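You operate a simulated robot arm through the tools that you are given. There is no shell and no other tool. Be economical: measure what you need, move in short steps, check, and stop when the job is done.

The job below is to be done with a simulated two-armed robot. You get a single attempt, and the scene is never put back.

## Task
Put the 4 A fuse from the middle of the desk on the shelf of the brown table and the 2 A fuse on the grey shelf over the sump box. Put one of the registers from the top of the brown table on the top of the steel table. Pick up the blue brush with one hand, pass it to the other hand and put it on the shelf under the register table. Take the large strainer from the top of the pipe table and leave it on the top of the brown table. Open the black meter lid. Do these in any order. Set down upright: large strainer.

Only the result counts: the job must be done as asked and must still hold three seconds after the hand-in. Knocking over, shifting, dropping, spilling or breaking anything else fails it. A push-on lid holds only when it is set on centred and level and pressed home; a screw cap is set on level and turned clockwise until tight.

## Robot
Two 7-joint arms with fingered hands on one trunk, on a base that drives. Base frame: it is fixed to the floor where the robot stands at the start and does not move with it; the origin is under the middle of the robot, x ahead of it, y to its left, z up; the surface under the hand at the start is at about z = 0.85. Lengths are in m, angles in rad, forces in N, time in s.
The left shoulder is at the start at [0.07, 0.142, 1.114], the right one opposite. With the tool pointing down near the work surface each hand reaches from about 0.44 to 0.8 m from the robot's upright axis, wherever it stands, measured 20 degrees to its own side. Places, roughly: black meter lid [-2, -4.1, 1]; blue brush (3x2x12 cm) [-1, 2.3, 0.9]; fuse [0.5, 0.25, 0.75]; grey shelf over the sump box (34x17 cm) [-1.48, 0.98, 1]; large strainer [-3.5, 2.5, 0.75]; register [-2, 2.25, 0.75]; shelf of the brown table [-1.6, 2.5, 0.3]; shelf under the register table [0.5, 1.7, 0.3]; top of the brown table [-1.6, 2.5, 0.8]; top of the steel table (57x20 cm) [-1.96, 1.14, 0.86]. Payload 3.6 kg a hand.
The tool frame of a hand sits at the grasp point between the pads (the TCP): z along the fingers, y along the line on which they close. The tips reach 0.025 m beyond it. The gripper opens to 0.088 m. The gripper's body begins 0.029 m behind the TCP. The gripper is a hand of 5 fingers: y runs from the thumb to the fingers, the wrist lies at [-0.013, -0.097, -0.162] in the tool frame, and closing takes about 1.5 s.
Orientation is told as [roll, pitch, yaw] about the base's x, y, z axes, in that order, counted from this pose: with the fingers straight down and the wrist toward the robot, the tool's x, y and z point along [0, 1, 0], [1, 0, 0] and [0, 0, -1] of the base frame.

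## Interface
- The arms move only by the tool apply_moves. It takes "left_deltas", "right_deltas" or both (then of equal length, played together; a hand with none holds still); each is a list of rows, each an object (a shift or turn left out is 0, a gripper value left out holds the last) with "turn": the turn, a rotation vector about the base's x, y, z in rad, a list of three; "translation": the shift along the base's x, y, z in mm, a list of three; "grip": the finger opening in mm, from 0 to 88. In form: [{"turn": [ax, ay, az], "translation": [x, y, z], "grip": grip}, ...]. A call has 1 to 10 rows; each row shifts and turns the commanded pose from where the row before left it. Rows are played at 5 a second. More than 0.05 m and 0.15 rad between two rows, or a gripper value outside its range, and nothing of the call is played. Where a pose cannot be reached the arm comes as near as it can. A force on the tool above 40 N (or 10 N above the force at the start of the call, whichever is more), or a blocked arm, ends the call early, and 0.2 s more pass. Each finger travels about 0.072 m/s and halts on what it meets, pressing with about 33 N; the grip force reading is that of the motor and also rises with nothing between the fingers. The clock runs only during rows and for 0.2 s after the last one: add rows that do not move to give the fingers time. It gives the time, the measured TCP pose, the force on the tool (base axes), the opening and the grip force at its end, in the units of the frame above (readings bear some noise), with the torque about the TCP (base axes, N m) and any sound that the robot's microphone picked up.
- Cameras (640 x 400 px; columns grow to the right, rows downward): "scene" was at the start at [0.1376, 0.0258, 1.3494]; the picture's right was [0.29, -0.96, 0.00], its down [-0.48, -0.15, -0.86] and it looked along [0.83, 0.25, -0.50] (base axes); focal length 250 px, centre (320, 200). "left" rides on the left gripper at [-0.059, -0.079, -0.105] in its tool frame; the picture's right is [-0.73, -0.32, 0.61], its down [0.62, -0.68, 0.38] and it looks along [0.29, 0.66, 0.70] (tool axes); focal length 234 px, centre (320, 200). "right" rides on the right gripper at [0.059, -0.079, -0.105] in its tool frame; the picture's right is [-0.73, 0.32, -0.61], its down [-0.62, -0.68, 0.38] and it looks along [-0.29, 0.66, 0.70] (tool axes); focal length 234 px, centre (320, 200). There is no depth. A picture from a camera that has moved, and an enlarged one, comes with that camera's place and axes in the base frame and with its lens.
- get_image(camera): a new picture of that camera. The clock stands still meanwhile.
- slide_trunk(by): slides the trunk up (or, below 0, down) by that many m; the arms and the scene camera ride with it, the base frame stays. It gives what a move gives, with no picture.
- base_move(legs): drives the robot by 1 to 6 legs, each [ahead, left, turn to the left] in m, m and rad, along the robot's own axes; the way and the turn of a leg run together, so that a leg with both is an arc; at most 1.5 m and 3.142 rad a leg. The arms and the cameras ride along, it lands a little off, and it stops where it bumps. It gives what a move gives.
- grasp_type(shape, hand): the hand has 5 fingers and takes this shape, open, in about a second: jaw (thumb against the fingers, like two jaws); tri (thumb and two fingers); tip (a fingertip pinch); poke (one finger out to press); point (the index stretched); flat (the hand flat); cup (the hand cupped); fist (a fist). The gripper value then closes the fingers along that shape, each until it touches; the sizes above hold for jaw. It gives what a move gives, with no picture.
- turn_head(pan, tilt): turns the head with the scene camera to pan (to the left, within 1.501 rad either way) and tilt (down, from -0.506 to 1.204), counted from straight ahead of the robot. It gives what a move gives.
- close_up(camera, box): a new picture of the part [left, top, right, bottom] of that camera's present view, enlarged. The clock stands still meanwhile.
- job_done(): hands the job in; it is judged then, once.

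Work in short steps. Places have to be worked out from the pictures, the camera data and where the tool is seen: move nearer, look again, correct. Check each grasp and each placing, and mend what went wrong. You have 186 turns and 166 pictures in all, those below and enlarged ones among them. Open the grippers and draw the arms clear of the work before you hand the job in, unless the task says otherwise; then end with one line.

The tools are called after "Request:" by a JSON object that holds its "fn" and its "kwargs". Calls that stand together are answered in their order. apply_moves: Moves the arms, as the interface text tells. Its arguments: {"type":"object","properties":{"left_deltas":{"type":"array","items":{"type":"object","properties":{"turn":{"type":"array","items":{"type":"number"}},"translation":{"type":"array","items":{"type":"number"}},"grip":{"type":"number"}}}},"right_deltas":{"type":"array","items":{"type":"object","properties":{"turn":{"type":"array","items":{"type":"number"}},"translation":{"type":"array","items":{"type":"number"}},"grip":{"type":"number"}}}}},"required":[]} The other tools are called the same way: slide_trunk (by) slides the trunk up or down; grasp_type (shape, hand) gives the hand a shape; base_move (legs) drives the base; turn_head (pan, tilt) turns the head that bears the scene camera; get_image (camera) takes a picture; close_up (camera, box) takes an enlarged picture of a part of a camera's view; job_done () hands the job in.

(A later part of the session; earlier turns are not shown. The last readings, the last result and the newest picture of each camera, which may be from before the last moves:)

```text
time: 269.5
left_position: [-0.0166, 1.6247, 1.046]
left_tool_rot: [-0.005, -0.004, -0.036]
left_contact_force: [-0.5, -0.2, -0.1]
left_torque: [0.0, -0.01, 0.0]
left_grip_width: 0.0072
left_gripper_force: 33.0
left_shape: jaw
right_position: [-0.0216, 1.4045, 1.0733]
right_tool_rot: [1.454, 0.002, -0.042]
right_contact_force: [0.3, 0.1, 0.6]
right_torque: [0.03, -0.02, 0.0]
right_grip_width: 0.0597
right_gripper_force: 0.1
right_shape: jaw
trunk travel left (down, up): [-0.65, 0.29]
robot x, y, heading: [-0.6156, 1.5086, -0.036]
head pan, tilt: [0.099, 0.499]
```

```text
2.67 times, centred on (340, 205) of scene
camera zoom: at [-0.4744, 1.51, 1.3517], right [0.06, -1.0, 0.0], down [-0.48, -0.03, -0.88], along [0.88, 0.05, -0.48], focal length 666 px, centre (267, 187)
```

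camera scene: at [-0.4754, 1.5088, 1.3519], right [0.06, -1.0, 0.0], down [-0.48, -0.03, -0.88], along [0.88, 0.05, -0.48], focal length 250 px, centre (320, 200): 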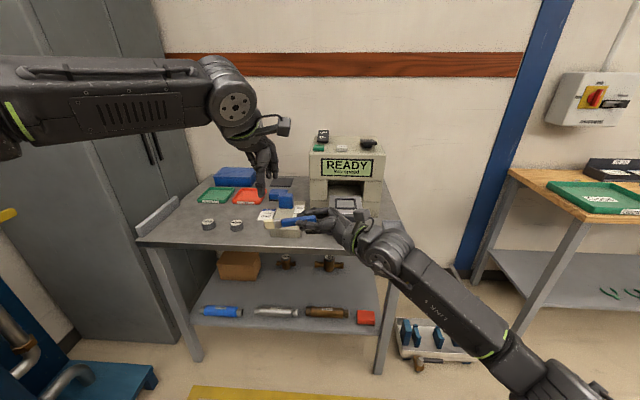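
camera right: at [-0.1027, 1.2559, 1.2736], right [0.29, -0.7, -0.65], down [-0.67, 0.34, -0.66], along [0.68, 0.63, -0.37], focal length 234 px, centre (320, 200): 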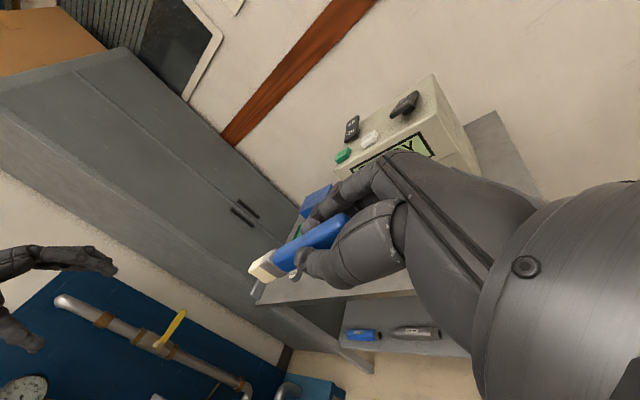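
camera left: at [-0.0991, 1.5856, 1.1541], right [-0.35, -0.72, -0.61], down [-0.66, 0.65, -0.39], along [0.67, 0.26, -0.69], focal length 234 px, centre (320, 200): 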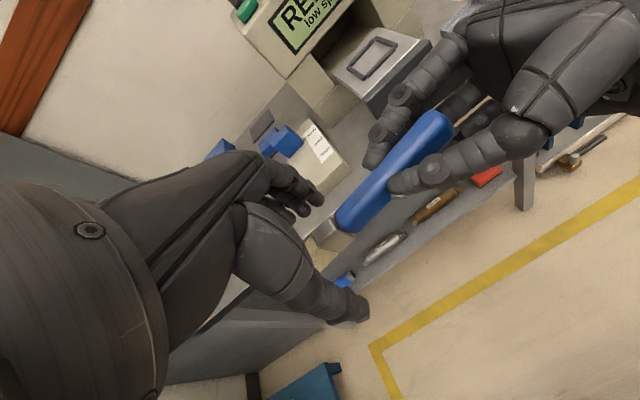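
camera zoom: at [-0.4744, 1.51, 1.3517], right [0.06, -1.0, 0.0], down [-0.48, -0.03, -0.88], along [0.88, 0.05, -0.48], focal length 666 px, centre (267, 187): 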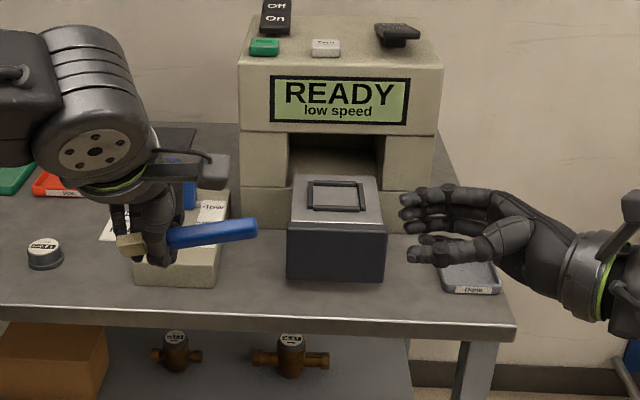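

The left hand holds the brush alone. I'll return the right hand to neutral and tuck it back and outward before lowering.

Request:
{"fn": "apply_moves", "kwargs": {"right_deltas": [{"turn": [-0.145, 0, 0], "translation": [-10, -10, 10]}, {"turn": [-0.145, 0, 0], "translation": [-10, -20, 15]}, {"turn": [-0.145, 0, 0], "translation": [-15, -20, 15]}, {"turn": [-0.145, 0, 0], "translation": [-15, -20, 15]}, {"turn": [-0.145, 0, 0], "translation": [-15, -20, 15]}, {"turn": [-0.145, 0, 0], "translation": [-20, -20, 15]}, {"turn": [-0.145, 0, 0], "translation": [-20, -20, 15]}, {"turn": [-0.145, 0, 0], "translation": [-20, -20, 15]}, {"turn": [-0.145, 0, 0], "translation": [-20, -20, 15]}, {"turn": [-0.145, 0, 0], "translation": [-20, -20, 10]}]}}

Request:
{"fn": "slide_trunk", "kwargs": {"by": -0.35}}

Request:
{"fn": "slide_trunk", "kwargs": {"by": -0.27}}

Request:
{"fn": "turn_head", "kwargs": {"pan": 0.1, "tilt": 0.45}}

Request:
{"fn": "get_image", "kwargs": {"camera": "scene"}}

```text
time: 271.7
left_position: [-0.0189, 1.626, 1.0469]
left_tool_rot: [-0.003, -0.007, -0.038]
left_contact_force: [-0.8, 0.4, 0.2]
left_torque: [-0.03, -0.02, 0.0]
left_grip_width: 0.0073
left_gripper_force: 33.1
left_shape: jaw
right_position: [-0.1851, 1.2173, 1.2132]
right_tool_rot: [0.003, -0.044, -0.006]
right_contact_force: [-0.3, -1.4, 0.1]
right_torque: [0.01, -0.02, -0.02]
right_grip_width: 0.0597
right_gripper_force: 0.0
right_shape: jaw
trunk travel left (down, up): [-0.65, 0.29]
robot x, y, heading: [-0.6199, 1.5024, -0.039]
head pan, tilt: [0.099, 0.499]
```

```text
time: 275.1
left_position: [-0.0182, 1.6256, 0.6962]
left_tool_rot: [-0.003, -0.006, -0.037]
left_contact_force: [-0.6, 0.6, -0.8]
left_torque: [-0.02, -0.01, -0.01]
left_grip_width: 0.007
left_gripper_force: 33.7
left_shape: jaw
right_position: [-0.1839, 1.2167, 0.8624]
right_tool_rot: [0.004, -0.042, -0.006]
right_contact_force: [1.0, 0.1, 0.3]
right_torque: [-0.03, 0.0, 0.02]
right_grip_width: 0.0596
right_gripper_force: 0.1
right_shape: jaw
trunk travel left (down, up): [-0.3, 0.64]
robot x, y, heading: [-0.6185, 1.506, -0.035]
head pan, tilt: [0.099, 0.499]
```

```text
time: 277.9
left_position: [-0.0172, 1.6249, 0.4271]
left_tool_rot: [-0.002, -0.005, -0.036]
left_contact_force: [-0.1, 0.3, -0.2]
left_torque: [0.0, 0.02, 0.01]
left_grip_width: 0.0073
left_gripper_force: 33.3
left_shape: jaw
right_position: [-0.1836, 1.2177, 0.5936]
right_tool_rot: [0.003, -0.043, -0.007]
right_contact_force: [1.0, -0.3, -0.2]
right_torque: [-0.03, -0.02, -0.03]
right_grip_width: 0.0597
right_gripper_force: 0.0
right_shape: jaw
trunk travel left (down, up): [-0.03, 0.91]
robot x, y, heading: [-0.6152, 1.5091, -0.038]
head pan, tilt: [0.099, 0.499]
```

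```text
time: 278.5
left_position: [-0.0179, 1.6254, 0.4269]
left_tool_rot: [-0.002, -0.006, -0.037]
left_contact_force: [-0.2, 0.0, -0.4]
left_torque: [-0.01, 0.01, 0.0]
left_grip_width: 0.0072
left_gripper_force: 33.3
left_shape: jaw
right_position: [-0.1839, 1.2171, 0.5929]
right_tool_rot: [0.003, -0.042, -0.007]
right_contact_force: [0.6, 0.9, -0.6]
right_torque: [-0.04, 0.01, 0.02]
right_grip_width: 0.0595
right_gripper_force: 0.0
right_shape: jaw
trunk travel left (down, up): [-0.03, 0.91]
robot x, y, heading: [-0.6153, 1.5048, -0.04]
head pan, tilt: [0.099, 0.45]
```

```text
40 pictures are left
camera scene: at [-0.4741, 1.5092, 0.7362], right [0.06, -1.0, 0.0], down [-0.43, -0.03, -0.9], along [0.9, 0.06, -0.44], focal length 250 px, centre (320, 200)
```

scene: 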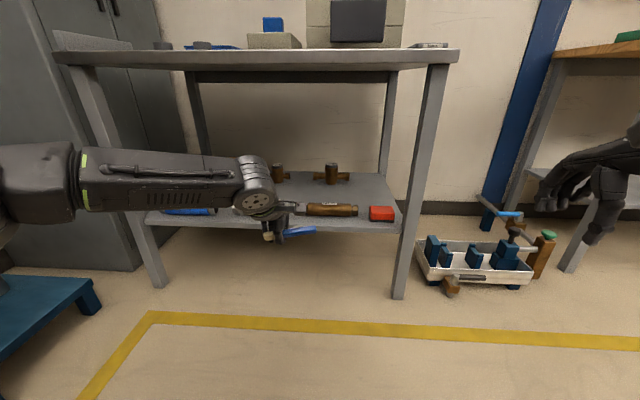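

The shelf is at z≈0.305, and the band around x≈0.43 is free. To keep the left elbow clear of the table's left leg, I'll extend the arm, shift right, then drive in part way.

Request:
{"fn": "apply_moves", "kwargs": {"left_deltas": [{"translation": [30, 0, 2]}, {"translation": [30, 0, 2]}, {"translation": [30, 0, 2]}, {}]}}

Request:
{"fn": "base_move", "kwargs": {"legs": [[0, -0.12, 0.037], [0.18, 0, 0]]}}

Request:
{"fn": "get_image", "kwargs": {"camera": "scene"}}

```text
time: 279.5
left_position: [0.0437, 1.649, 0.4319]
left_tool_rot: [-0.004, -0.005, -0.041]
left_contact_force: [0.3, 0.1, -0.1]
left_torque: [0.01, -0.02, -0.01]
left_grip_width: 0.0072
left_gripper_force: 32.9
left_shape: jaw
left hand out of reach, approached as far as the arm can: row 2, 3
right_position: [-0.1836, 1.216, 0.5932]
right_tool_rot: [0.005, -0.041, -0.008]
right_contact_force: [-0.2, -0.2, -0.3]
right_torque: [0.03, 0.0, -0.01]
right_grip_width: 0.0595
right_gripper_force: 0.1
right_shape: jaw
trunk travel left (down, up): [-0.03, 0.91]
robot x, y, heading: [-0.6212, 1.5041, -0.034]
head pan, tilt: [0.099, 0.45]
```

```text
time: 281.9
left_position: [0.2162, 1.5574, 0.4305]
left_tool_rot: [-0.003, -0.005, 0.003]
left_contact_force: [0.6, 0.8, -0.1]
left_torque: [0.0, 0.01, -0.03]
left_grip_width: 0.0074
left_gripper_force: 32.4
left_shape: jaw
right_position: [0.0054, 1.1168, 0.5932]
right_tool_rot: [0.003, -0.041, 0.033]
right_contact_force: [0.2, -0.5, 0.4]
right_torque: [0.01, 0.03, 0.0]
right_grip_width: 0.0594
right_gripper_force: 0.1
right_shape: jaw
trunk travel left (down, up): [-0.03, 0.91]
robot x, y, heading: [-0.4365, 1.386, 0.009]
head pan, tilt: [0.099, 0.45]
```

```text
39 pictures are left
camera scene: at [-0.2959, 1.3963, 0.7363], right [0.1, -0.99, 0.0], down [-0.43, -0.04, -0.9], along [0.9, 0.09, -0.44], focal length 250 px, centre (320, 200)
```

scene: 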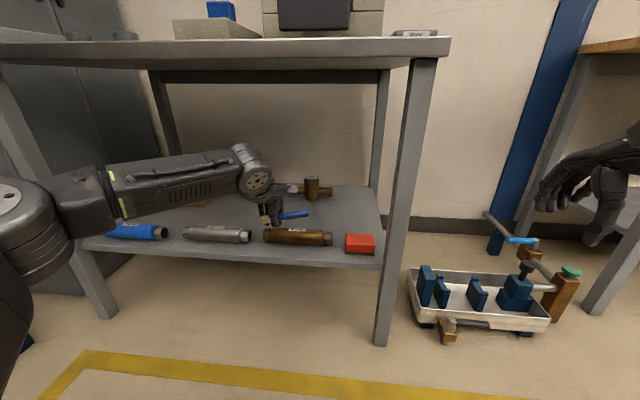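

The forearm is well inside the legs. I'll drive in the remaining 0.21 m.

Request:
{"fn": "base_move", "kwargs": {"legs": [[0.21, 0, 0]]}}

Request:
{"fn": "get_image", "kwargs": {"camera": "scene"}}

Request:
{"fn": "get_image", "kwargs": {"camera": "left"}}

```text
time: 283.5
left_position: [0.4267, 1.5605, 0.4321]
left_tool_rot: [-0.005, -0.007, 0.006]
left_contact_force: [-0.7, 0.0, -0.6]
left_torque: [-0.03, 0.01, -0.01]
left_grip_width: 0.0072
left_gripper_force: 33.5
left_shape: jaw
right_position: [0.218, 1.1185, 0.5929]
right_tool_rot: [0.004, -0.041, 0.036]
right_contact_force: [0.0, 0.4, -1.1]
right_torque: [0.05, -0.02, 0.02]
right_grip_width: 0.0597
right_gripper_force: 0.0
right_shape: jaw
trunk travel left (down, up): [-0.03, 0.91]
robot x, y, heading: [-0.2266, 1.3858, 0.006]
head pan, tilt: [0.099, 0.45]
```

```text
38 pictures are left
camera scene: at [-0.0847, 1.3976, 0.7363], right [0.11, -0.99, 0.0], down [-0.43, -0.05, -0.9], along [0.9, 0.09, -0.44], focal length 250 px, centre (320, 200)
```

scene: 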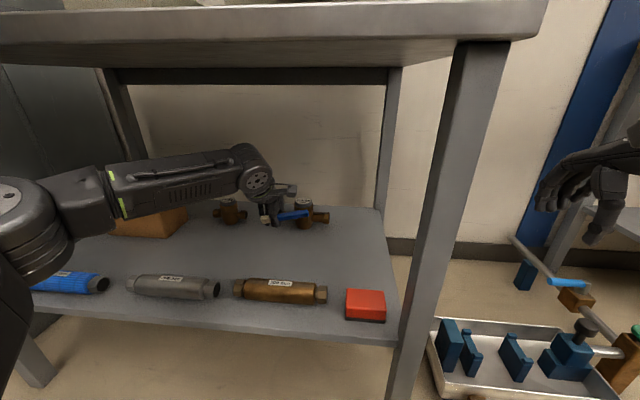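

```text
37 pictures are left
camera left: at [0.3478, 1.5004, 0.5359], right [-0.31, -0.73, -0.61], down [-0.68, 0.62, -0.39], along [0.66, 0.29, -0.69], focal length 234 px, centre (320, 200)
```

left: 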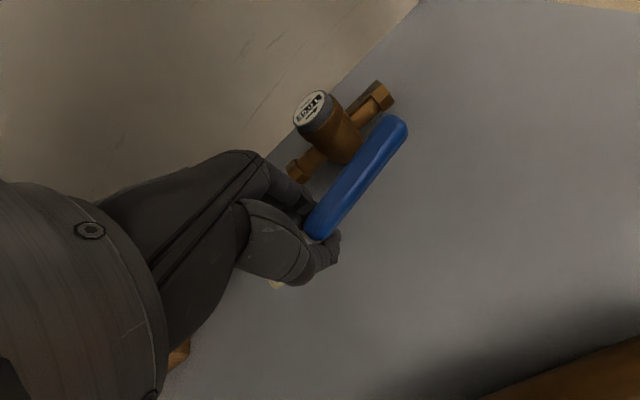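

The brush is over the free shelf area. I'll pull back 20 mm from the meters, then descend to contact.

Request:
{"fn": "apply_moves", "kwargs": {"left_deltas": [{"translation": [-20, 0, -20]}, {"translation": [0, 0, -30]}, {"translation": [0, 0, -25]}, {"translation": [0, 0, -8]}, {"translation": [0, 0, -5]}, {}]}}

Request:
{"fn": "close_up", "kwargs": {"camera": "scene", "box": [200, 160, 360, 280]}}

```text
time: 284.9
left_position: [0.4061, 1.5591, 0.3428]
left_tool_rot: [-0.003, -0.006, 0.007]
left_contact_force: [-0.5, -0.3, -0.6]
left_torque: [0.0, -0.03, 0.03]
left_grip_width: 0.007
left_gripper_force: 32.7
left_shape: jaw
right_position: [0.2173, 1.1183, 0.5918]
right_tool_rot: [0.004, -0.042, 0.036]
right_contact_force: [0.8, -0.9, 0.9]
right_torque: [-0.01, -0.02, -0.03]
right_grip_width: 0.0596
right_gripper_force: 0.0
right_shape: jaw
trunk travel left (down, up): [-0.03, 0.91]
robot x, y, heading: [-0.2282, 1.3855, 0.001]
head pan, tilt: [0.099, 0.45]
```

```text
3.33 times, centred on (280, 220) of scene
camera zoom: at [-0.0847, 1.3976, 0.7363], right [0.11, -0.99, 0.0], down [-0.43, -0.05, -0.9], along [0.9, 0.09, -0.44], focal length 832 px, centre (453, 133)
```

zoom: 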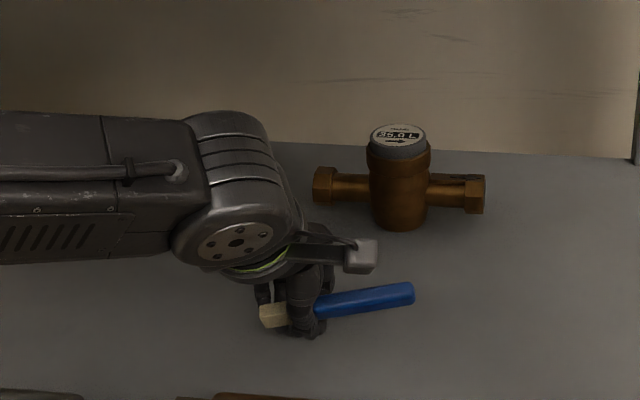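

Clear all round. I'll continue down in small steps to touch.

Request:
{"fn": "apply_moves", "kwargs": {"left_deltas": [{"translation": [0, 0, -4]}, {"translation": [0, 0, -4]}, {"translation": [0, 0, -3]}, {"translation": [0, 0, -3]}, {}]}}

```text
time: 286.1
left_position: [0.4065, 1.56, 0.331]
left_tool_rot: [-0.006, -0.008, 0.005]
left_contact_force: [-0.1, 0.4, 0.2]
left_torque: [-0.02, -0.02, -0.02]
left_grip_width: 0.0072
left_gripper_force: 32.9
left_shape: jaw
right_position: [0.2168, 1.1183, 0.5936]
right_tool_rot: [0.003, -0.041, 0.037]
right_contact_force: [-0.4, 0.0, -0.1]
right_torque: [0.05, -0.01, 0.0]
right_grip_width: 0.0596
right_gripper_force: 0.1
right_shape: jaw
trunk travel left (down, up): [-0.03, 0.91]
robot x, y, heading: [-0.2231, 1.3873, 0.009]
head pan, tilt: [0.099, 0.45]
```

Still free; a few more millimetres.

Request:
{"fn": "apply_moves", "kwargs": {"left_deltas": [{"translation": [0, 0, -3]}, {"translation": [0, 0, -3]}, {"translation": [0, 0, -3]}, {"translation": [0, 0, -2]}, {}]}}

```text
time: 287.3
left_position: [0.4043, 1.5625, 0.3242]
left_tool_rot: [-0.005, -0.015, 0.005]
left_contact_force: [4.9, -3.4, 18.7]
left_torque: [-0.21, -0.15, 0.03]
left_grip_width: 0.0074
left_gripper_force: 33.1
left_shape: jaw
left hand out of reach, approached as far as the arm can: row 2
right_position: [0.2169, 1.1174, 0.5934]
right_tool_rot: [0.006, -0.046, 0.036]
right_contact_force: [-0.1, 0.0, 0.6]
right_torque: [0.0, -0.02, -0.02]
right_grip_width: 0.0597
right_gripper_force: 0.0
right_shape: jaw
trunk travel left (down, up): [-0.03, 0.91]
robot x, y, heading: [-0.224, 1.3877, 0.006]
head pan, tilt: [0.099, 0.45]
```

Contact at 19 N. I'll ease up 1 mm, open slowly, lift and check.

Request:
{"fn": "apply_moves", "kwargs": {"left_deltas": [{"translation": [0, 0, 2]}, {"grip": 12}, {"grip": 20}, {"grip": 35}, {"grip": 55}, {}, {"translation": [0, 0, 25]}, {"translation": [0, 0, 30]}, {"translation": [0, 0, 30]}, {}]}}

Request:
{"fn": "close_up", "kwargs": {"camera": "scene", "box": [200, 160, 360, 280]}}

```text
time: 289.5
left_position: [0.4055, 1.5613, 0.4074]
left_tool_rot: [-0.003, -0.005, 0.004]
left_contact_force: [0.2, 0.1, -0.3]
left_torque: [-0.01, 0.03, 0.02]
left_grip_width: 0.0548
left_gripper_force: 0.0
left_shape: jaw
right_position: [0.2169, 1.1187, 0.5941]
right_tool_rot: [0.004, -0.041, 0.038]
right_contact_force: [0.3, -0.1, 0.4]
right_torque: [0.01, -0.04, 0.0]
right_grip_width: 0.0596
right_gripper_force: 0.2
right_shape: jaw
trunk travel left (down, up): [-0.03, 0.91]
robot x, y, heading: [-0.2258, 1.3901, 0.002]
head pan, tilt: [0.099, 0.45]
```

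```text
3.33 times, centred on (280, 220) of scene
camera zoom: at [-0.0848, 1.3975, 0.7363], right [0.11, -0.99, 0.0], down [-0.43, -0.05, -0.9], along [0.9, 0.09, -0.44], focal length 832 px, centre (453, 133)
```

zoom: 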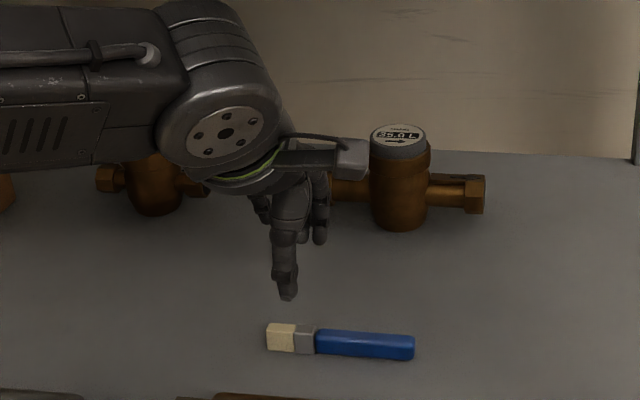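

The brush lies on the shelf. I'll back out, raise the trunk, and turn south toward the meter lid.

Request:
{"fn": "apply_moves", "kwargs": {"left_deltas": [{"translation": [0, 0, 20]}, {}]}}

Request:
{"fn": "base_move", "kwargs": {"legs": [[-0.45, 0, 0]]}}

Request:
{"fn": "slide_trunk", "kwargs": {"by": 0.35}}

Request:
{"fn": "slide_trunk", "kwargs": {"by": 0.27}}

Request:
{"fn": "base_move", "kwargs": {"legs": [[0, 0, -1.57], [0.7, 0, 0]]}}

Request:
{"fn": "turn_head", "kwargs": {"pan": -0.2, "tilt": 0.25}}

Request:
{"fn": "get_image", "kwargs": {"camera": "scene"}}

```text
time: 290.1
left_position: [0.4053, 1.5624, 0.427]
left_tool_rot: [-0.003, -0.005, 0.005]
left_contact_force: [-0.5, -1.1, 0.5]
left_torque: [0.0, 0.0, 0.02]
left_grip_width: 0.0546
left_gripper_force: 0.0
left_shape: jaw
right_position: [0.2179, 1.1194, 0.5927]
right_tool_rot: [0.003, -0.041, 0.036]
right_contact_force: [-0.4, -0.8, -0.7]
right_torque: [0.03, 0.02, 0.0]
right_grip_width: 0.0596
right_gripper_force: 0.1
right_shape: jaw
trunk travel left (down, up): [-0.03, 0.91]
robot x, y, heading: [-0.23, 1.3886, 0.004]
head pan, tilt: [0.099, 0.45]
```

```text
time: 292.8
left_position: [-0.0388, 1.5549, 0.4261]
left_tool_rot: [-0.004, -0.005, -0.004]
left_contact_force: [0.0, 0.0, -0.6]
left_torque: [-0.04, 0.03, 0.01]
left_grip_width: 0.0546
left_gripper_force: 0.0
left_shape: jaw
right_position: [-0.2302, 1.1144, 0.5932]
right_tool_rot: [0.003, -0.042, 0.026]
right_contact_force: [0.0, 1.2, 0.1]
right_torque: [-0.01, -0.01, -0.01]
right_grip_width: 0.0596
right_gripper_force: 0.1
right_shape: jaw
trunk travel left (down, up): [-0.03, 0.91]
robot x, y, heading: [-0.6674, 1.3888, -0.003]
head pan, tilt: [0.099, 0.45]
```

```text
time: 296.2
left_position: [-0.038, 1.5546, 0.7765]
left_tool_rot: [-0.005, -0.004, -0.002]
left_contact_force: [0.1, 1.1, -0.1]
left_torque: [-0.02, -0.02, 0.03]
left_grip_width: 0.0545
left_gripper_force: 0.0
left_shape: jaw
right_position: [-0.2301, 1.1146, 0.9428]
right_tool_rot: [0.002, -0.042, 0.026]
right_contact_force: [-0.4, 0.1, 0.5]
right_torque: [0.01, 0.0, -0.02]
right_grip_width: 0.0598
right_gripper_force: 0.2
right_shape: jaw
trunk travel left (down, up): [-0.38, 0.56]
robot x, y, heading: [-0.6741, 1.3903, -0.004]
head pan, tilt: [0.099, 0.45]
```

```text
time: 299.0
left_position: [-0.038, 1.5549, 1.0467]
left_tool_rot: [-0.004, -0.004, -0.003]
left_contact_force: [0.4, 0.0, 0.0]
left_torque: [-0.01, 0.05, 0.01]
left_grip_width: 0.0544
left_gripper_force: 0.0
left_shape: jaw
right_position: [-0.2297, 1.1139, 1.2134]
right_tool_rot: [0.003, -0.042, 0.025]
right_contact_force: [0.0, -0.5, -0.3]
right_torque: [0.0, -0.02, -0.01]
right_grip_width: 0.0595
right_gripper_force: 0.0
right_shape: jaw
trunk travel left (down, up): [-0.65, 0.29]
robot x, y, heading: [-0.6706, 1.3857, -0.004]
head pan, tilt: [0.099, 0.45]
```

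```text
time: 305.4
left_position: [-0.5686, 0.3368, 1.0475]
left_tool_rot: [-0.01, -0.009, -1.645]
left_contact_force: [-0.1, 0.0, -0.6]
left_torque: [0.01, -0.01, -0.03]
left_grip_width: 0.0548
left_gripper_force: 0.0
left_shape: jaw
right_position: [-0.9955, 0.559, 1.2187]
right_tool_rot: [0.0, -0.051, -1.614]
right_contact_force: [0.3, 0.6, 0.6]
right_torque: [-0.04, 0.0, -0.01]
right_grip_width: 0.06
right_gripper_force: 0.0
right_shape: jaw
trunk travel left (down, up): [-0.65, 0.29]
robot x, y, heading: [-0.7003, 0.9785, -1.648]
head pan, tilt: [0.099, 0.45]
stopped in leg 2: the robot was blocked; the commanded pose is now the measured one
```

```text
time: 306.2
left_position: [-0.5682, 0.338, 1.049]
left_tool_rot: [-0.009, -0.011, -1.645]
left_contact_force: [-0.1, 0.2, 0.0]
left_torque: [0.01, 0.0, 0.0]
left_grip_width: 0.0545
left_gripper_force: 0.1
left_shape: jaw
right_position: [-0.9955, 0.5598, 1.2178]
right_tool_rot: [0.0, -0.051, -1.615]
right_contact_force: [0.1, -0.6, -0.3]
right_torque: [0.04, 0.0, 0.03]
right_grip_width: 0.0597
right_gripper_force: 0.0
right_shape: jaw
trunk travel left (down, up): [-0.65, 0.29]
robot x, y, heading: [-0.6951, 0.9785, -1.641]
head pan, tilt: [-0.201, 0.25]
```

```text
34 pictures are left
camera scene: at [-0.7171, 0.8424, 1.3758], right [-0.96, 0.27, 0.0], down [0.06, 0.23, -0.97], along [-0.26, -0.93, -0.24], focal length 250 px, centre (320, 200)
```

scene: 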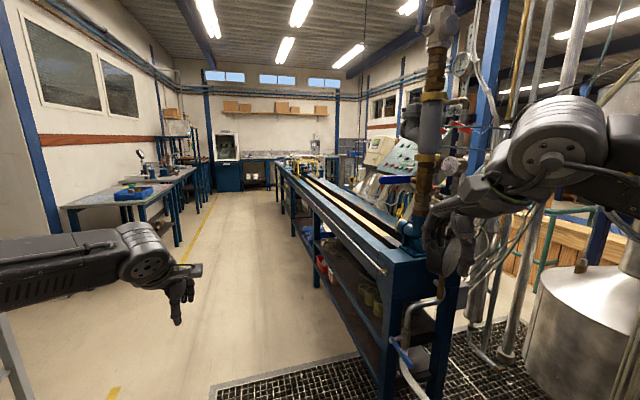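

The right arm came up against the pipework by the bench, so I'll back off. First, a zoom toward where the meter lid should appear, near (315,157).

Request:
{"fn": "close_up", "kwargs": {"camera": "scene", "box": [250, 125, 410, 225]}}

Request:
{"fn": "base_move", "kwargs": {"legs": [[-0.12, 0.05, 0], [0, 0.4, 0.07]]}}

Request:
{"fn": "get_image", "kwargs": {"camera": "scene"}}

```text
4.00 times, centred on (330, 175) of scene
camera zoom: at [-0.7171, 0.8424, 1.3758], right [-0.96, 0.27, 0.0], down [0.06, 0.23, -0.97], along [-0.26, -0.93, -0.24], focal length 999 px, centre (280, 300)
```

zoom: 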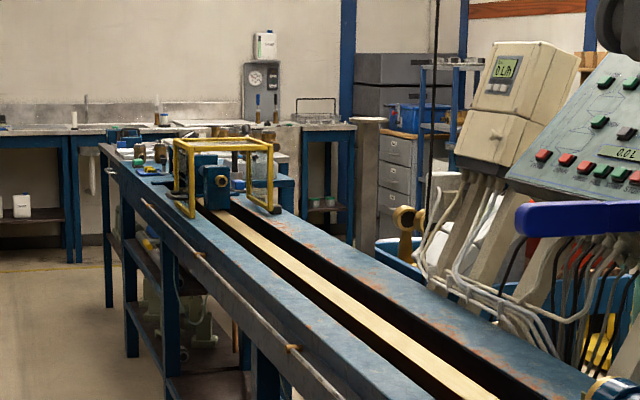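

```text
time: 309.6
left_position: [-0.0657, 0.4446, 1.047]
left_tool_rot: [-0.001, -0.006, -1.575]
left_contact_force: [0.0, -0.8, -1.0]
left_torque: [0.01, 0.01, -0.01]
left_grip_width: 0.0546
left_gripper_force: 0.0
left_shape: jaw
right_position: [-0.5079, 0.6368, 1.2143]
right_tool_rot: [0.007, -0.045, -1.545]
right_contact_force: [-0.3, -0.1, 0.1]
right_torque: [-0.02, -0.01, -0.01]
right_grip_width: 0.0597
right_gripper_force: 0.1
right_shape: jaw
trunk travel left (down, up): [-0.65, 0.29]
robot x, y, heading: [-0.2329, 1.0799, -1.57]
head pan, tilt: [-0.201, 0.25]
```

```text
32 pictures are left
camera scene: at [-0.2509, 0.9359, 1.3749], right [-0.98, 0.2, 0.0], down [0.05, 0.24, -0.97], along [-0.2, -0.95, -0.25], focal length 250 px, centre (320, 200)
```

scene: 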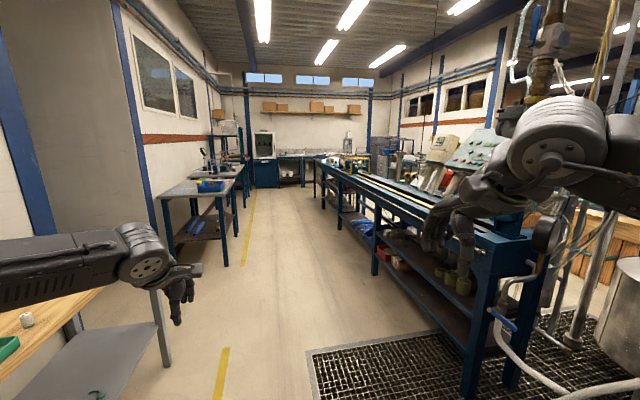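

The corridor is clear down the middle. I'll drive south along it and look again.

Request:
{"fn": "base_move", "kwargs": {"legs": [[1.4, 0, 0], [1.5, -0.15, 0]]}}

Request:
{"fn": "turn_head", "kwargs": {"pan": -0.45, "tilt": 0.3}}

Request:
{"fn": "get_image", "kwargs": {"camera": "scene"}}

```text
refused: leg 2 is longer than a leg can be; nothing moved
```

```text
time: 310.4
left_position: [-0.0641, 0.4443, 1.0459]
left_tool_rot: [-0.003, -0.006, -1.575]
left_contact_force: [0.0, -0.3, -0.1]
left_torque: [0.0, 0.03, 0.0]
left_grip_width: 0.0548
left_gripper_force: 0.1
left_shape: jaw
right_position: [-0.5063, 0.6349, 1.2138]
right_tool_rot: [0.007, -0.046, -1.545]
right_contact_force: [1.5, -0.3, -0.5]
right_torque: [0.01, -0.01, -0.05]
right_grip_width: 0.0599
right_gripper_force: 0.1
right_shape: jaw
trunk travel left (down, up): [-0.65, 0.29]
robot x, y, heading: [-0.2315, 1.0763, -1.575]
head pan, tilt: [-0.45, 0.3]
```

```text
31 pictures are left
camera scene: at [-0.2722, 0.9434, 1.3702], right [-0.9, 0.44, 0.0], down [0.13, 0.27, -0.96], along [-0.42, -0.86, -0.3], focal length 250 px, centre (320, 200)
```

scene: 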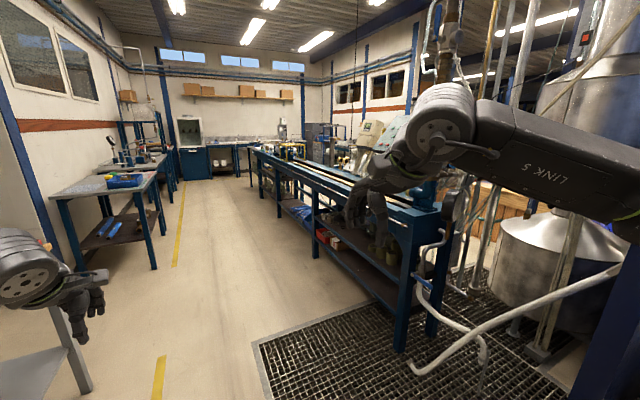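

A leg slightly exceeded the limit. I'll use shorter legs.

Request:
{"fn": "base_move", "kwargs": {"legs": [[1.4, 0, 0], [1.4, -0.15, 0]]}}

Request:
{"fn": "get_image", "kwargs": {"camera": "scene"}}

```text
time: 323.7
left_position: [-0.2815, -2.2934, 1.0467]
left_tool_rot: [-0.001, -0.005, -1.614]
left_contact_force: [-0.5, -0.1, -0.3]
left_torque: [-0.02, 0.03, -0.03]
left_grip_width: 0.0545
left_gripper_force: 0.1
left_shape: jaw
right_position: [-0.7161, -2.0856, 1.2134]
right_tool_rot: [0.008, -0.045, -1.586]
right_contact_force: [-0.5, -0.6, 0.0]
right_torque: [-0.01, -0.02, 0.02]
right_grip_width: 0.0595
right_gripper_force: 0.0
right_shape: jaw
trunk travel left (down, up): [-0.65, 0.29]
robot x, y, heading: [-0.4225, -1.6536, -1.613]
head pan, tilt: [-0.45, 0.3]
```

```text
30 pictures are left
camera scene: at [-0.4696, -1.7861, 1.3702], right [-0.88, 0.47, 0.0], down [0.14, 0.26, -0.96], along [-0.45, -0.84, -0.3], focal length 250 px, centre (320, 200)
```

scene: 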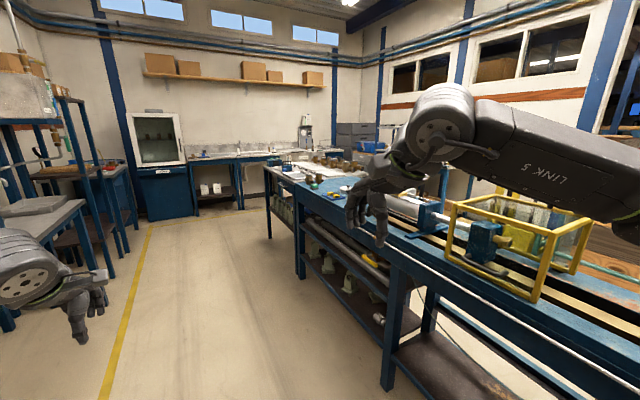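

The lid should be near pixel (343,158). I'll zoom there.

Request:
{"fn": "close_up", "kwargs": {"camera": "scene", "box": [260, 110, 400, 210]}}

```text
4.00 times, centred on (330, 160) of scene
camera zoom: at [-0.4696, -1.7861, 1.3702], right [-0.88, 0.47, 0.0], down [0.14, 0.26, -0.96], along [-0.45, -0.84, -0.3], focal length 999 px, centre (280, 360)
```

zoom: 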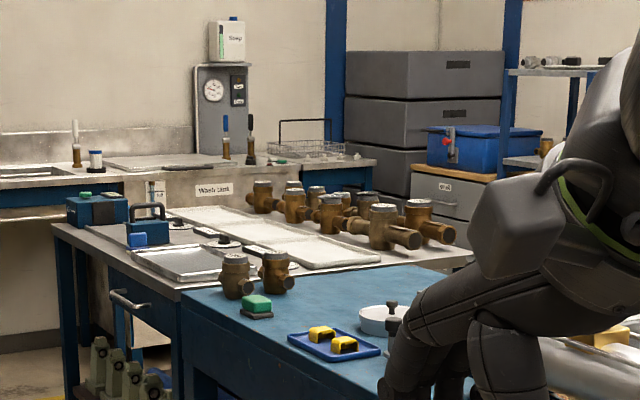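

Brass meters stand on the table around there. I'll drive further south to view them from the east side.

Request:
{"fn": "base_move", "kwargs": {"legs": [[1.4, 0, 0.04], [0.55, 0, 0]]}}

Request:
{"fn": "turn_head", "kwargs": {"pan": -1.3, "tilt": 0.35}}

Request:
{"fn": "get_image", "kwargs": {"camera": "scene"}}

```text
time: 333.5
left_position: [-0.2808, -4.2445, 1.0456]
left_tool_rot: [-0.001, -0.006, -1.568]
left_contact_force: [0.3, -0.1, -0.3]
left_torque: [0.01, -0.02, 0.01]
left_grip_width: 0.0547
left_gripper_force: 0.1
left_shape: jaw
right_position: [-0.7252, -4.0568, 1.2138]
right_tool_rot: [0.007, -0.046, -1.54]
right_contact_force: [0.3, 0.5, -0.8]
right_torque: [0.02, -0.01, 0.04]
right_grip_width: 0.0598
right_gripper_force: 0.0
right_shape: jaw
trunk travel left (down, up): [-0.65, 0.29]
robot x, y, heading: [-0.4543, -3.6123, -1.567]
head pan, tilt: [-0.45, 0.3]
```

```text
time: 334.7
left_position: [-0.2806, -4.2445, 1.0458]
left_tool_rot: [-0.002, -0.006, -1.565]
left_contact_force: [-0.4, -0.3, -0.1]
left_torque: [0.0, 0.01, 0.03]
left_grip_width: 0.0545
left_gripper_force: 0.0
left_shape: jaw
right_position: [-0.7253, -4.0562, 1.2133]
right_tool_rot: [0.008, -0.046, -1.537]
right_contact_force: [-0.9, -0.7, 0.5]
right_torque: [0.0, 0.0, 0.01]
right_grip_width: 0.0599
right_gripper_force: 0.1
right_shape: jaw
trunk travel left (down, up): [-0.65, 0.29]
robot x, y, heading: [-0.4565, -3.6119, -1.563]
head pan, tilt: [-1.3, 0.351]
```

```text
28 pictures are left
camera scene: at [-0.5431, -3.6872, 1.3655], right [-0.27, 0.96, 0.0], down [0.33, 0.09, -0.94], along [-0.9, -0.26, -0.34], focal length 250 px, centre (320, 200)
```

scene: 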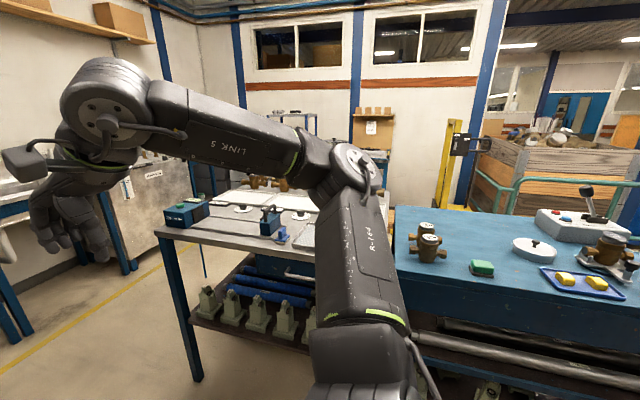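

The arm blocks the view. I'll turn to face west toward that table and look again.

Request:
{"fn": "base_move", "kwargs": {"legs": [[0.45, 0, 0], [0, 0, -1.57]]}}

Request:
{"fn": "turn_head", "kwargs": {"pan": 0.0, "tilt": 0.4}}

Request:
{"fn": "get_image", "kwargs": {"camera": "scene"}}

```text
time: 341.2
left_position: [-1.0831, -4.2374, 1.0468]
left_tool_rot: [-0.003, -0.006, -3.138]
left_contact_force: [0.2, 0.0, -0.2]
left_torque: [0.0, -0.02, 0.0]
left_grip_width: 0.0547
left_gripper_force: 0.1
left_shape: jaw
right_position: [-0.8945, -3.7938, 1.2138]
right_tool_rot: [0.006, -0.045, -3.111]
right_contact_force: [-0.2, 0.0, 0.1]
right_torque: [0.0, 0.01, 0.0]
right_grip_width: 0.0599
right_gripper_force: 0.0
right_shape: jaw
trunk travel left (down, up): [-0.65, 0.29]
robot x, y, heading: [-0.4497, -4.0636, -3.136]
head pan, tilt: [-1.3, 0.351]
```

```text
time: 342.7
left_position: [-1.0838, -4.2375, 1.0459]
left_tool_rot: [-0.002, -0.004, -3.138]
left_contact_force: [0.5, -0.4, 0.2]
left_torque: [0.04, 0.01, 0.0]
left_grip_width: 0.0548
left_gripper_force: 0.0
left_shape: jaw
right_position: [-0.8952, -3.7926, 1.214]
right_tool_rot: [0.007, -0.045, -3.11]
right_contact_force: [0.5, 0.5, 0.2]
right_torque: [0.0, 0.0, 0.0]
right_grip_width: 0.0595
right_gripper_force: 0.1
right_shape: jaw
trunk travel left (down, up): [-0.65, 0.29]
robot x, y, heading: [-0.4522, -4.0656, -3.135]
head pan, tilt: [0.0, 0.4]
```

```text
27 pictures are left
camera scene: at [-0.593, -4.0666, 1.3609], right [0.0, 1.0, 0.0], down [0.39, 0.0, -0.92], along [-0.92, 0.0, -0.39], focal length 250 px, centre (320, 200)
```

scene: 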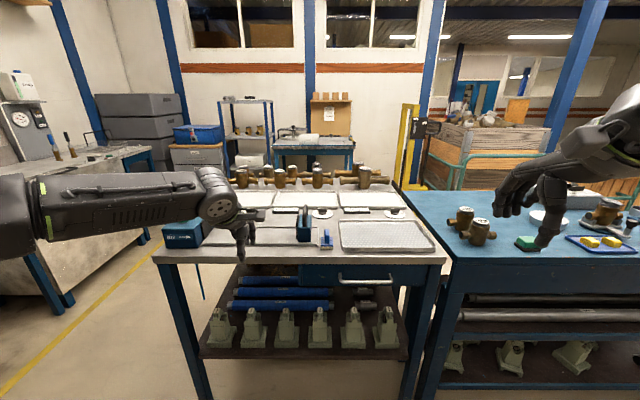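

The meters stand at the table's far side. I'll zoom in to find the black lid.

Request:
{"fn": "close_up", "kwargs": {"camera": "scene", "box": [220, 150, 420, 250]}}

```text
3.20 times, centred on (320, 200) of scene
camera zoom: at [-0.593, -4.0666, 1.3609], right [0.0, 1.0, 0.0], down [0.39, 0.0, -0.92], along [-0.92, 0.0, -0.39], focal length 799 px, centre (320, 200)
```

zoom: 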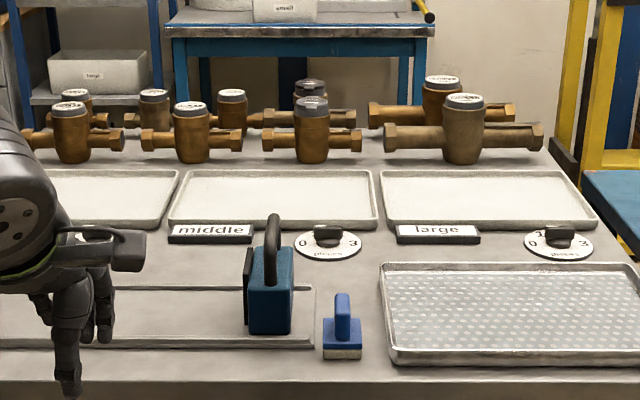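

Two meters near the centre have dark tops. I'll take a larger zoom.

Request:
{"fn": "close_up", "kwargs": {"camera": "scene", "box": [295, 165, 345, 205]}}

```text
10.00 times, centred on (320, 185) of scene
camera zoom: at [-0.593, -4.0666, 1.3609], right [0.0, 1.0, 0.0], down [0.39, 0.0, -0.92], along [-0.92, 0.0, -0.39], focal length 2497 px, centre (320, 350)
```

zoom: 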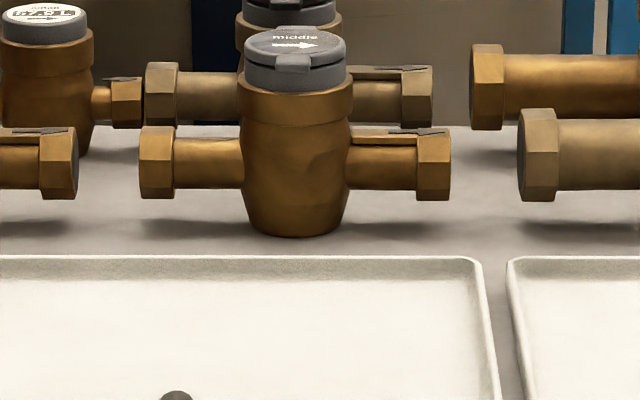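

The closed dark lids are on meters around x≈−2.0, about 0.65 m in from this edge, which is too far from here. There is a gap of about 1 m on the table's south side, so I'll raise the trunk, tuck the left arm, and drive through it.

Request:
{"fn": "apply_moves", "kwargs": {"left_deltas": [{"translation": [10, 30, 20]}, {"translation": [10, 30, 20]}, {"translation": [10, 30, 20]}, {}], "right_deltas": [{"grip": 40}, {}, {}, {}]}}

Request:
{"fn": "slide_trunk", "kwargs": {"by": 0.15}}

Request:
{"fn": "base_move", "kwargs": {"legs": [[0, 0.97, 0], [0.5, 0, 0]]}}

Request:
{"fn": "get_image", "kwargs": {"camera": "scene"}}

```text
time: 343.7
left_position: [-1.0465, -4.179, 1.092]
left_tool_rot: [-0.004, -0.005, -3.14]
left_contact_force: [0.3, -0.4, 0.2]
left_torque: [-0.02, 0.02, -0.01]
left_grip_width: 0.0546
left_gripper_force: 0.1
left_shape: jaw
left hand out of reach, approached as far as the arm can: row 2, 3
right_position: [-0.8959, -3.7942, 1.214]
right_tool_rot: [0.008, -0.045, -3.111]
right_contact_force: [-0.7, 0.3, -0.3]
right_torque: [0.01, 0.0, -0.01]
right_grip_width: 0.0407
right_gripper_force: 0.1
right_shape: jaw
trunk travel left (down, up): [-0.65, 0.29]
robot x, y, heading: [-0.4524, -4.0664, -3.143]
head pan, tilt: [0.0, 0.4]
```

```text
time: 345.5
left_position: [-1.0472, -4.1787, 1.2427]
left_tool_rot: [-0.003, -0.005, -3.141]
left_contact_force: [0.2, 0.1, 0.1]
left_torque: [-0.02, 0.02, -0.01]
left_grip_width: 0.0549
left_gripper_force: 0.1
left_shape: jaw
right_position: [-0.8961, -3.7933, 1.3633]
right_tool_rot: [0.007, -0.047, -3.109]
right_contact_force: [0.3, -0.3, -0.5]
right_torque: [0.01, -0.03, -0.02]
right_grip_width: 0.0407
right_gripper_force: 0.2
right_shape: jaw
trunk travel left (down, up): [-0.8, 0.14]
robot x, y, heading: [-0.4525, -4.0641, -3.137]
head pan, tilt: [0.0, 0.4]
```

```text
time: 353.0
left_position: [-1.5364, -5.1569, 1.2438]
left_tool_rot: [-0.004, -0.007, -3.131]
left_contact_force: [0.0, -0.3, 0.3]
left_torque: [-0.04, -0.02, -0.01]
left_grip_width: 0.0546
left_gripper_force: 0.1
left_shape: jaw
right_position: [-1.3873, -4.7704, 1.3646]
right_tool_rot: [0.007, -0.046, -3.102]
right_contact_force: [-0.6, 0.6, 0.3]
right_torque: [0.02, -0.01, 0.02]
right_grip_width: 0.0404
right_gripper_force: 0.0
right_shape: jaw
trunk travel left (down, up): [-0.8, 0.14]
robot x, y, heading: [-0.9446, -5.0386, -3.128]
head pan, tilt: [0.0, 0.4]
```

```text
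24 pictures are left
camera scene: at [-1.0819, -5.0409, 1.5111], right [-0.01, 1.0, 0.0], down [0.39, 0.0, -0.92], along [-0.92, -0.01, -0.39], focal length 250 px, centre (320, 200)
```

scene: 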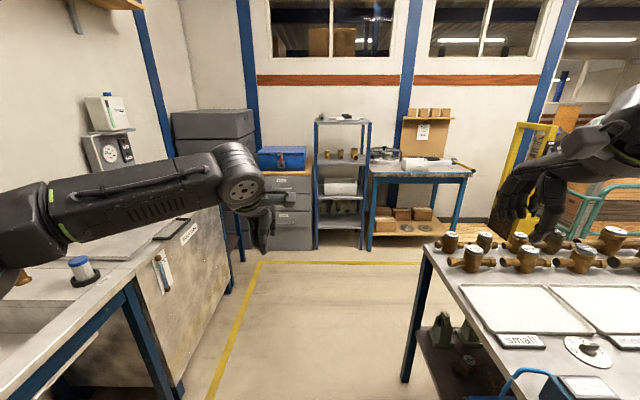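

The west side is open. I'll drive west past the table, turn to face east, and come up to the meters from that side.

Request:
{"fn": "base_move", "kwargs": {"legs": [[1.4, 0, 0], [0.28, 0, 0], [0, 0, -3.13]]}}

Request:
{"fn": "base_move", "kwargs": {"legs": [[0, 0.9, 0]]}}

Request:
{"fn": "turn_head", "kwargs": {"pan": 0.0, "tilt": 0.8}}

Request:
{"fn": "get_image", "kwargs": {"camera": "scene"}}

```text
time: 369.1
left_position: [-2.0546, -4.9549, 1.2436]
left_tool_rot: [-0.004, -0.004, -0.017]
left_contact_force: [-0.5, -0.5, 0.1]
left_torque: [-0.02, -0.01, -0.03]
left_grip_width: 0.0544
left_gripper_force: 0.1
left_shape: jaw
right_position: [-2.2146, -5.3382, 1.3626]
right_tool_rot: [0.008, -0.047, 0.01]
right_contact_force: [-0.7, 0.8, 1.2]
right_torque: [-0.01, 0.0, 0.0]
right_grip_width: 0.0404
right_gripper_force: 0.1
right_shape: jaw
trunk travel left (down, up): [-0.8, 0.14]
robot x, y, heading: [-2.6499, -5.0606, -0.016]
head pan, tilt: [0.0, 0.4]
```

```text
time: 373.9
left_position: [-2.0362, -4.056, 1.2425]
left_tool_rot: [-0.003, -0.006, -0.023]
left_contact_force: [0.2, 0.4, 0.2]
left_torque: [-0.01, 0.0, 0.01]
left_grip_width: 0.0549
left_gripper_force: 0.0
left_shape: jaw
right_position: [-2.1982, -4.4371, 1.363]
right_tool_rot: [0.008, -0.046, 0.007]
right_contact_force: [1.6, 0.3, 0.1]
right_torque: [0.01, -0.02, -0.02]
right_grip_width: 0.0405
right_gripper_force: 0.0
right_shape: jaw
trunk travel left (down, up): [-0.8, 0.14]
robot x, y, heading: [-2.6357, -4.1502, -0.022]
head pan, tilt: [0.0, 0.4]
```

```text
time: 374.7
left_position: [-2.037, -4.0545, 1.243]
left_tool_rot: [-0.002, -0.005, -0.023]
left_contact_force: [0.2, -0.4, 0.6]
left_torque: [0.03, -0.01, 0.0]
left_grip_width: 0.0545
left_gripper_force: 0.1
left_shape: jaw
right_position: [-2.1981, -4.4356, 1.364]
right_tool_rot: [0.007, -0.045, 0.008]
right_contact_force: [0.4, -0.9, 0.3]
right_torque: [0.03, 0.0, 0.03]
right_grip_width: 0.0404
right_gripper_force: 0.1
right_shape: jaw
trunk travel left (down, up): [-0.8, 0.14]
robot x, y, heading: [-2.6349, -4.154, -0.025]
head pan, tilt: [0.0, 0.799]
```

```text
23 pictures are left
camera scene: at [-2.504, -4.1566, 1.4759], right [-0.02, -1.0, 0.0], down [-0.72, 0.02, -0.7], along [0.7, -0.01, -0.72], focal length 250 px, centre (320, 200)
```

scene: 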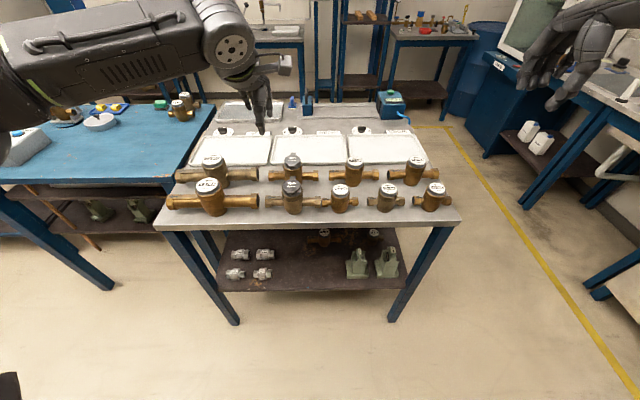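

Excellent view. Zooming on the two dark-lidded meters.

Request:
{"fn": "close_up", "kwargs": {"camera": "scene", "box": [260, 145, 330, 220]}}

```text
5.33 times, centred on (295, 182) of scene
camera zoom: at [-2.504, -4.1566, 1.4759], right [-0.02, -1.0, 0.0], down [-0.72, 0.02, -0.7], along [0.7, -0.01, -0.72], focal length 1332 px, centre (453, 293)
```

zoom: 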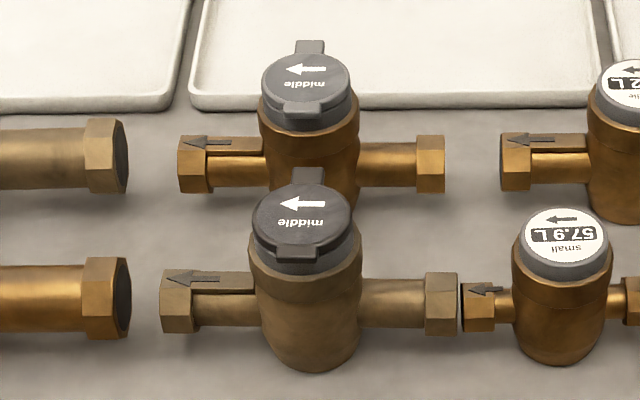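

There are two lids: the far one is grey and the near one is black, at about (−1.97, −4.09, 0.99), with its opening tab on the east side and the hinge on the west. I'll pinch the tab with the left hand, using the fingertip shape with the closing line sideways.

Request:
{"fn": "base_move", "kwargs": {"legs": [[0.08, -0.1, 0.024]]}}

Request:
{"fn": "grasp_type", "kwargs": {"hand": "left", "shape": "tip"}}

Request:
{"fn": "apply_moves", "kwargs": {"left_deltas": [{"turn": [0, 0, -0.145]}, {"turn": [0, 0, -0.145]}, {"turn": [0, 0, -0.145]}, {"turn": [0, 0, -0.145]}, {"turn": [0, 0, -0.145]}, {"turn": [0, 0, -0.145]}, {"turn": [0, 0, -0.145]}, {"turn": [0, 0, -0.145]}, {"turn": [0, 0, -0.145]}, {"turn": [0, 0, -0.145]}]}}

Request:
{"fn": "apply_moves", "kwargs": {"left_deltas": [{"turn": [0, 0, -0.12]}, {"grip": 40}, {}, {}]}}

Request:
{"fn": "get_image", "kwargs": {"camera": "scene"}}

```text
time: 376.0
left_position: [-1.9617, -4.1401, 1.243]
left_tool_rot: [-0.005, -0.008, 0.006]
left_contact_force: [0.0, 1.2, 0.1]
left_torque: [0.01, -0.01, -0.01]
left_grip_width: 0.0547
left_gripper_force: 0.0
left_shape: jaw
right_position: [-2.1138, -4.5254, 1.3653]
right_tool_rot: [0.004, -0.047, 0.033]
right_contact_force: [-0.5, 0.2, -0.6]
right_torque: [-0.01, 0.01, 0.02]
right_grip_width: 0.0406
right_gripper_force: 0.0
right_shape: jaw
trunk travel left (down, up): [-0.8, 0.14]
robot x, y, heading: [-2.5561, -4.2567, 0.004]
head pan, tilt: [0.0, 0.799]
```

```text
time: 376.9
left_position: [-1.9592, -4.1412, 1.2429]
left_tool_rot: [-0.004, -0.005, 0.003]
left_contact_force: [-0.3, -0.1, 0.1]
left_torque: [0.03, 0.02, 0.02]
left_grip_width: 0.0877
left_gripper_force: 0.0
left_shape: tip
right_position: [-2.1116, -4.5276, 1.3631]
right_tool_rot: [0.008, -0.045, 0.034]
right_contact_force: [0.4, -0.2, 0.4]
right_torque: [-0.02, -0.02, -0.02]
right_grip_width: 0.0405
right_gripper_force: 0.0
right_shape: jaw
trunk travel left (down, up): [-0.8, 0.14]
robot x, y, heading: [-2.5552, -4.2569, 0.003]
head pan, tilt: [0.0, 0.799]
```

```text
time: 379.1
left_position: [-1.9792, -4.132, 1.241]
left_tool_rot: [-0.003, -0.006, -1.447]
left_contact_force: [0.2, -0.2, 0.8]
left_torque: [-0.01, 0.01, 0.01]
left_grip_width: 0.0875
left_gripper_force: 0.1
left_shape: tip
left hand out of reach, approached as far as the arm can: row 9, 10
right_position: [-2.1128, -4.5264, 1.3632]
right_tool_rot: [0.008, -0.045, 0.034]
right_contact_force: [-0.1, 0.0, 0.2]
right_torque: [0.0, -0.01, 0.0]
right_grip_width: 0.0405
right_gripper_force: 0.0
right_shape: jaw
trunk travel left (down, up): [-0.8, 0.14]
robot x, y, heading: [-2.5575, -4.258, 0.004]
head pan, tilt: [0.0, 0.799]
```

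```text
time: 380.1
left_position: [-1.9882, -4.1285, 1.2395]
left_tool_rot: [-0.003, -0.007, -1.565]
left_contact_force: [0.8, 0.6, 0.7]
left_torque: [0.0, 0.02, -0.01]
left_grip_width: 0.0404
left_gripper_force: 0.0
left_shape: tip
left hand out of reach, approached as far as the arm can: row 1
right_position: [-2.1115, -4.5274, 1.3636]
right_tool_rot: [0.006, -0.046, 0.034]
right_contact_force: [0.2, 0.7, -0.7]
right_torque: [0.0, 0.01, 0.02]
right_grip_width: 0.0406
right_gripper_force: 0.1
right_shape: jaw
trunk travel left (down, up): [-0.8, 0.14]
robot x, y, heading: [-2.5573, -4.2565, 0.001]
head pan, tilt: [0.0, 0.799]
```

```text
21 pictures are left
camera scene: at [-2.4246, -4.2559, 1.4758], right [0.01, -1.0, 0.0], down [-0.72, 0.0, -0.7], along [0.7, 0.0, -0.72], focal length 250 px, centre (320, 200)
```

scene: 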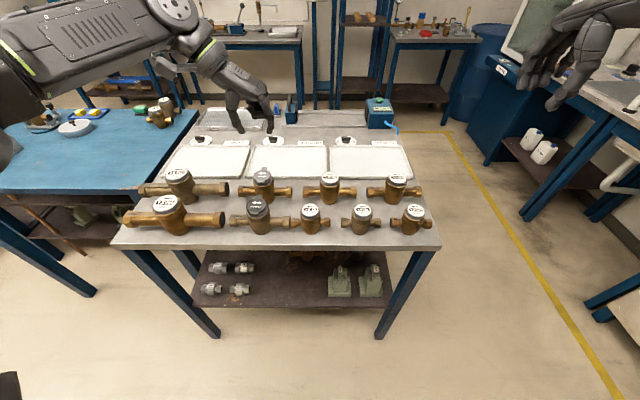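

Yaw reached. I'll zoom to locate the black lid's tab and the fingertip geometry.

Request:
{"fn": "close_up", "kwargs": {"camera": "scene", "box": [210, 80, 310, 230]}}

Request:
{"fn": "get_image", "kwargs": {"camera": "left"}}

```text
2.67 times, centred on (260, 155) of scene
camera zoom: at [-2.4246, -4.2559, 1.4758], right [0.01, -1.0, 0.0], down [-0.72, 0.0, -0.7], along [0.7, 0.0, -0.72], focal length 666 px, centre (480, 320)
```

zoom: 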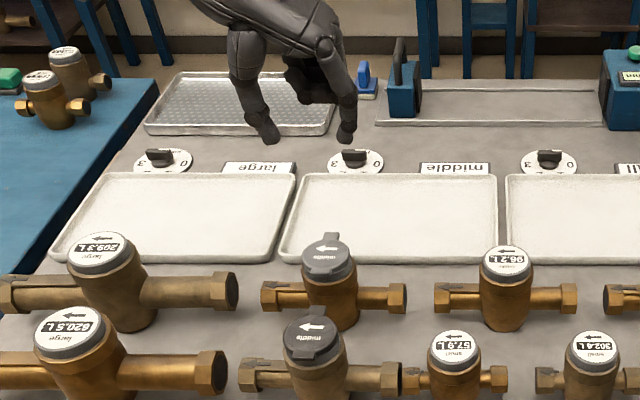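

```text
19 pictures are left
camera left: at [-2.0473, -4.0481, 1.3434], right [-0.73, 0.32, -0.61], down [0.62, 0.68, -0.39], along [0.29, -0.66, -0.69], focal length 234 px, centre (320, 200)
```

left: 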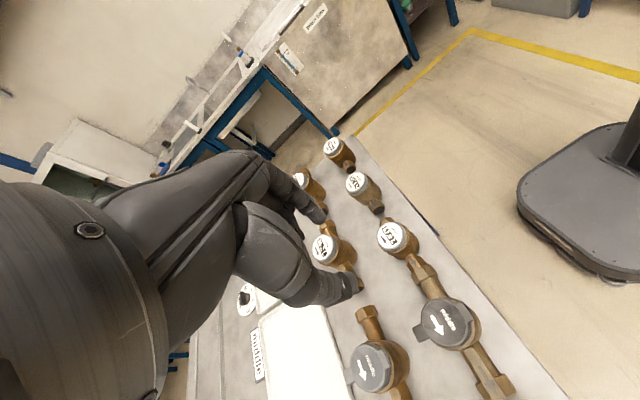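

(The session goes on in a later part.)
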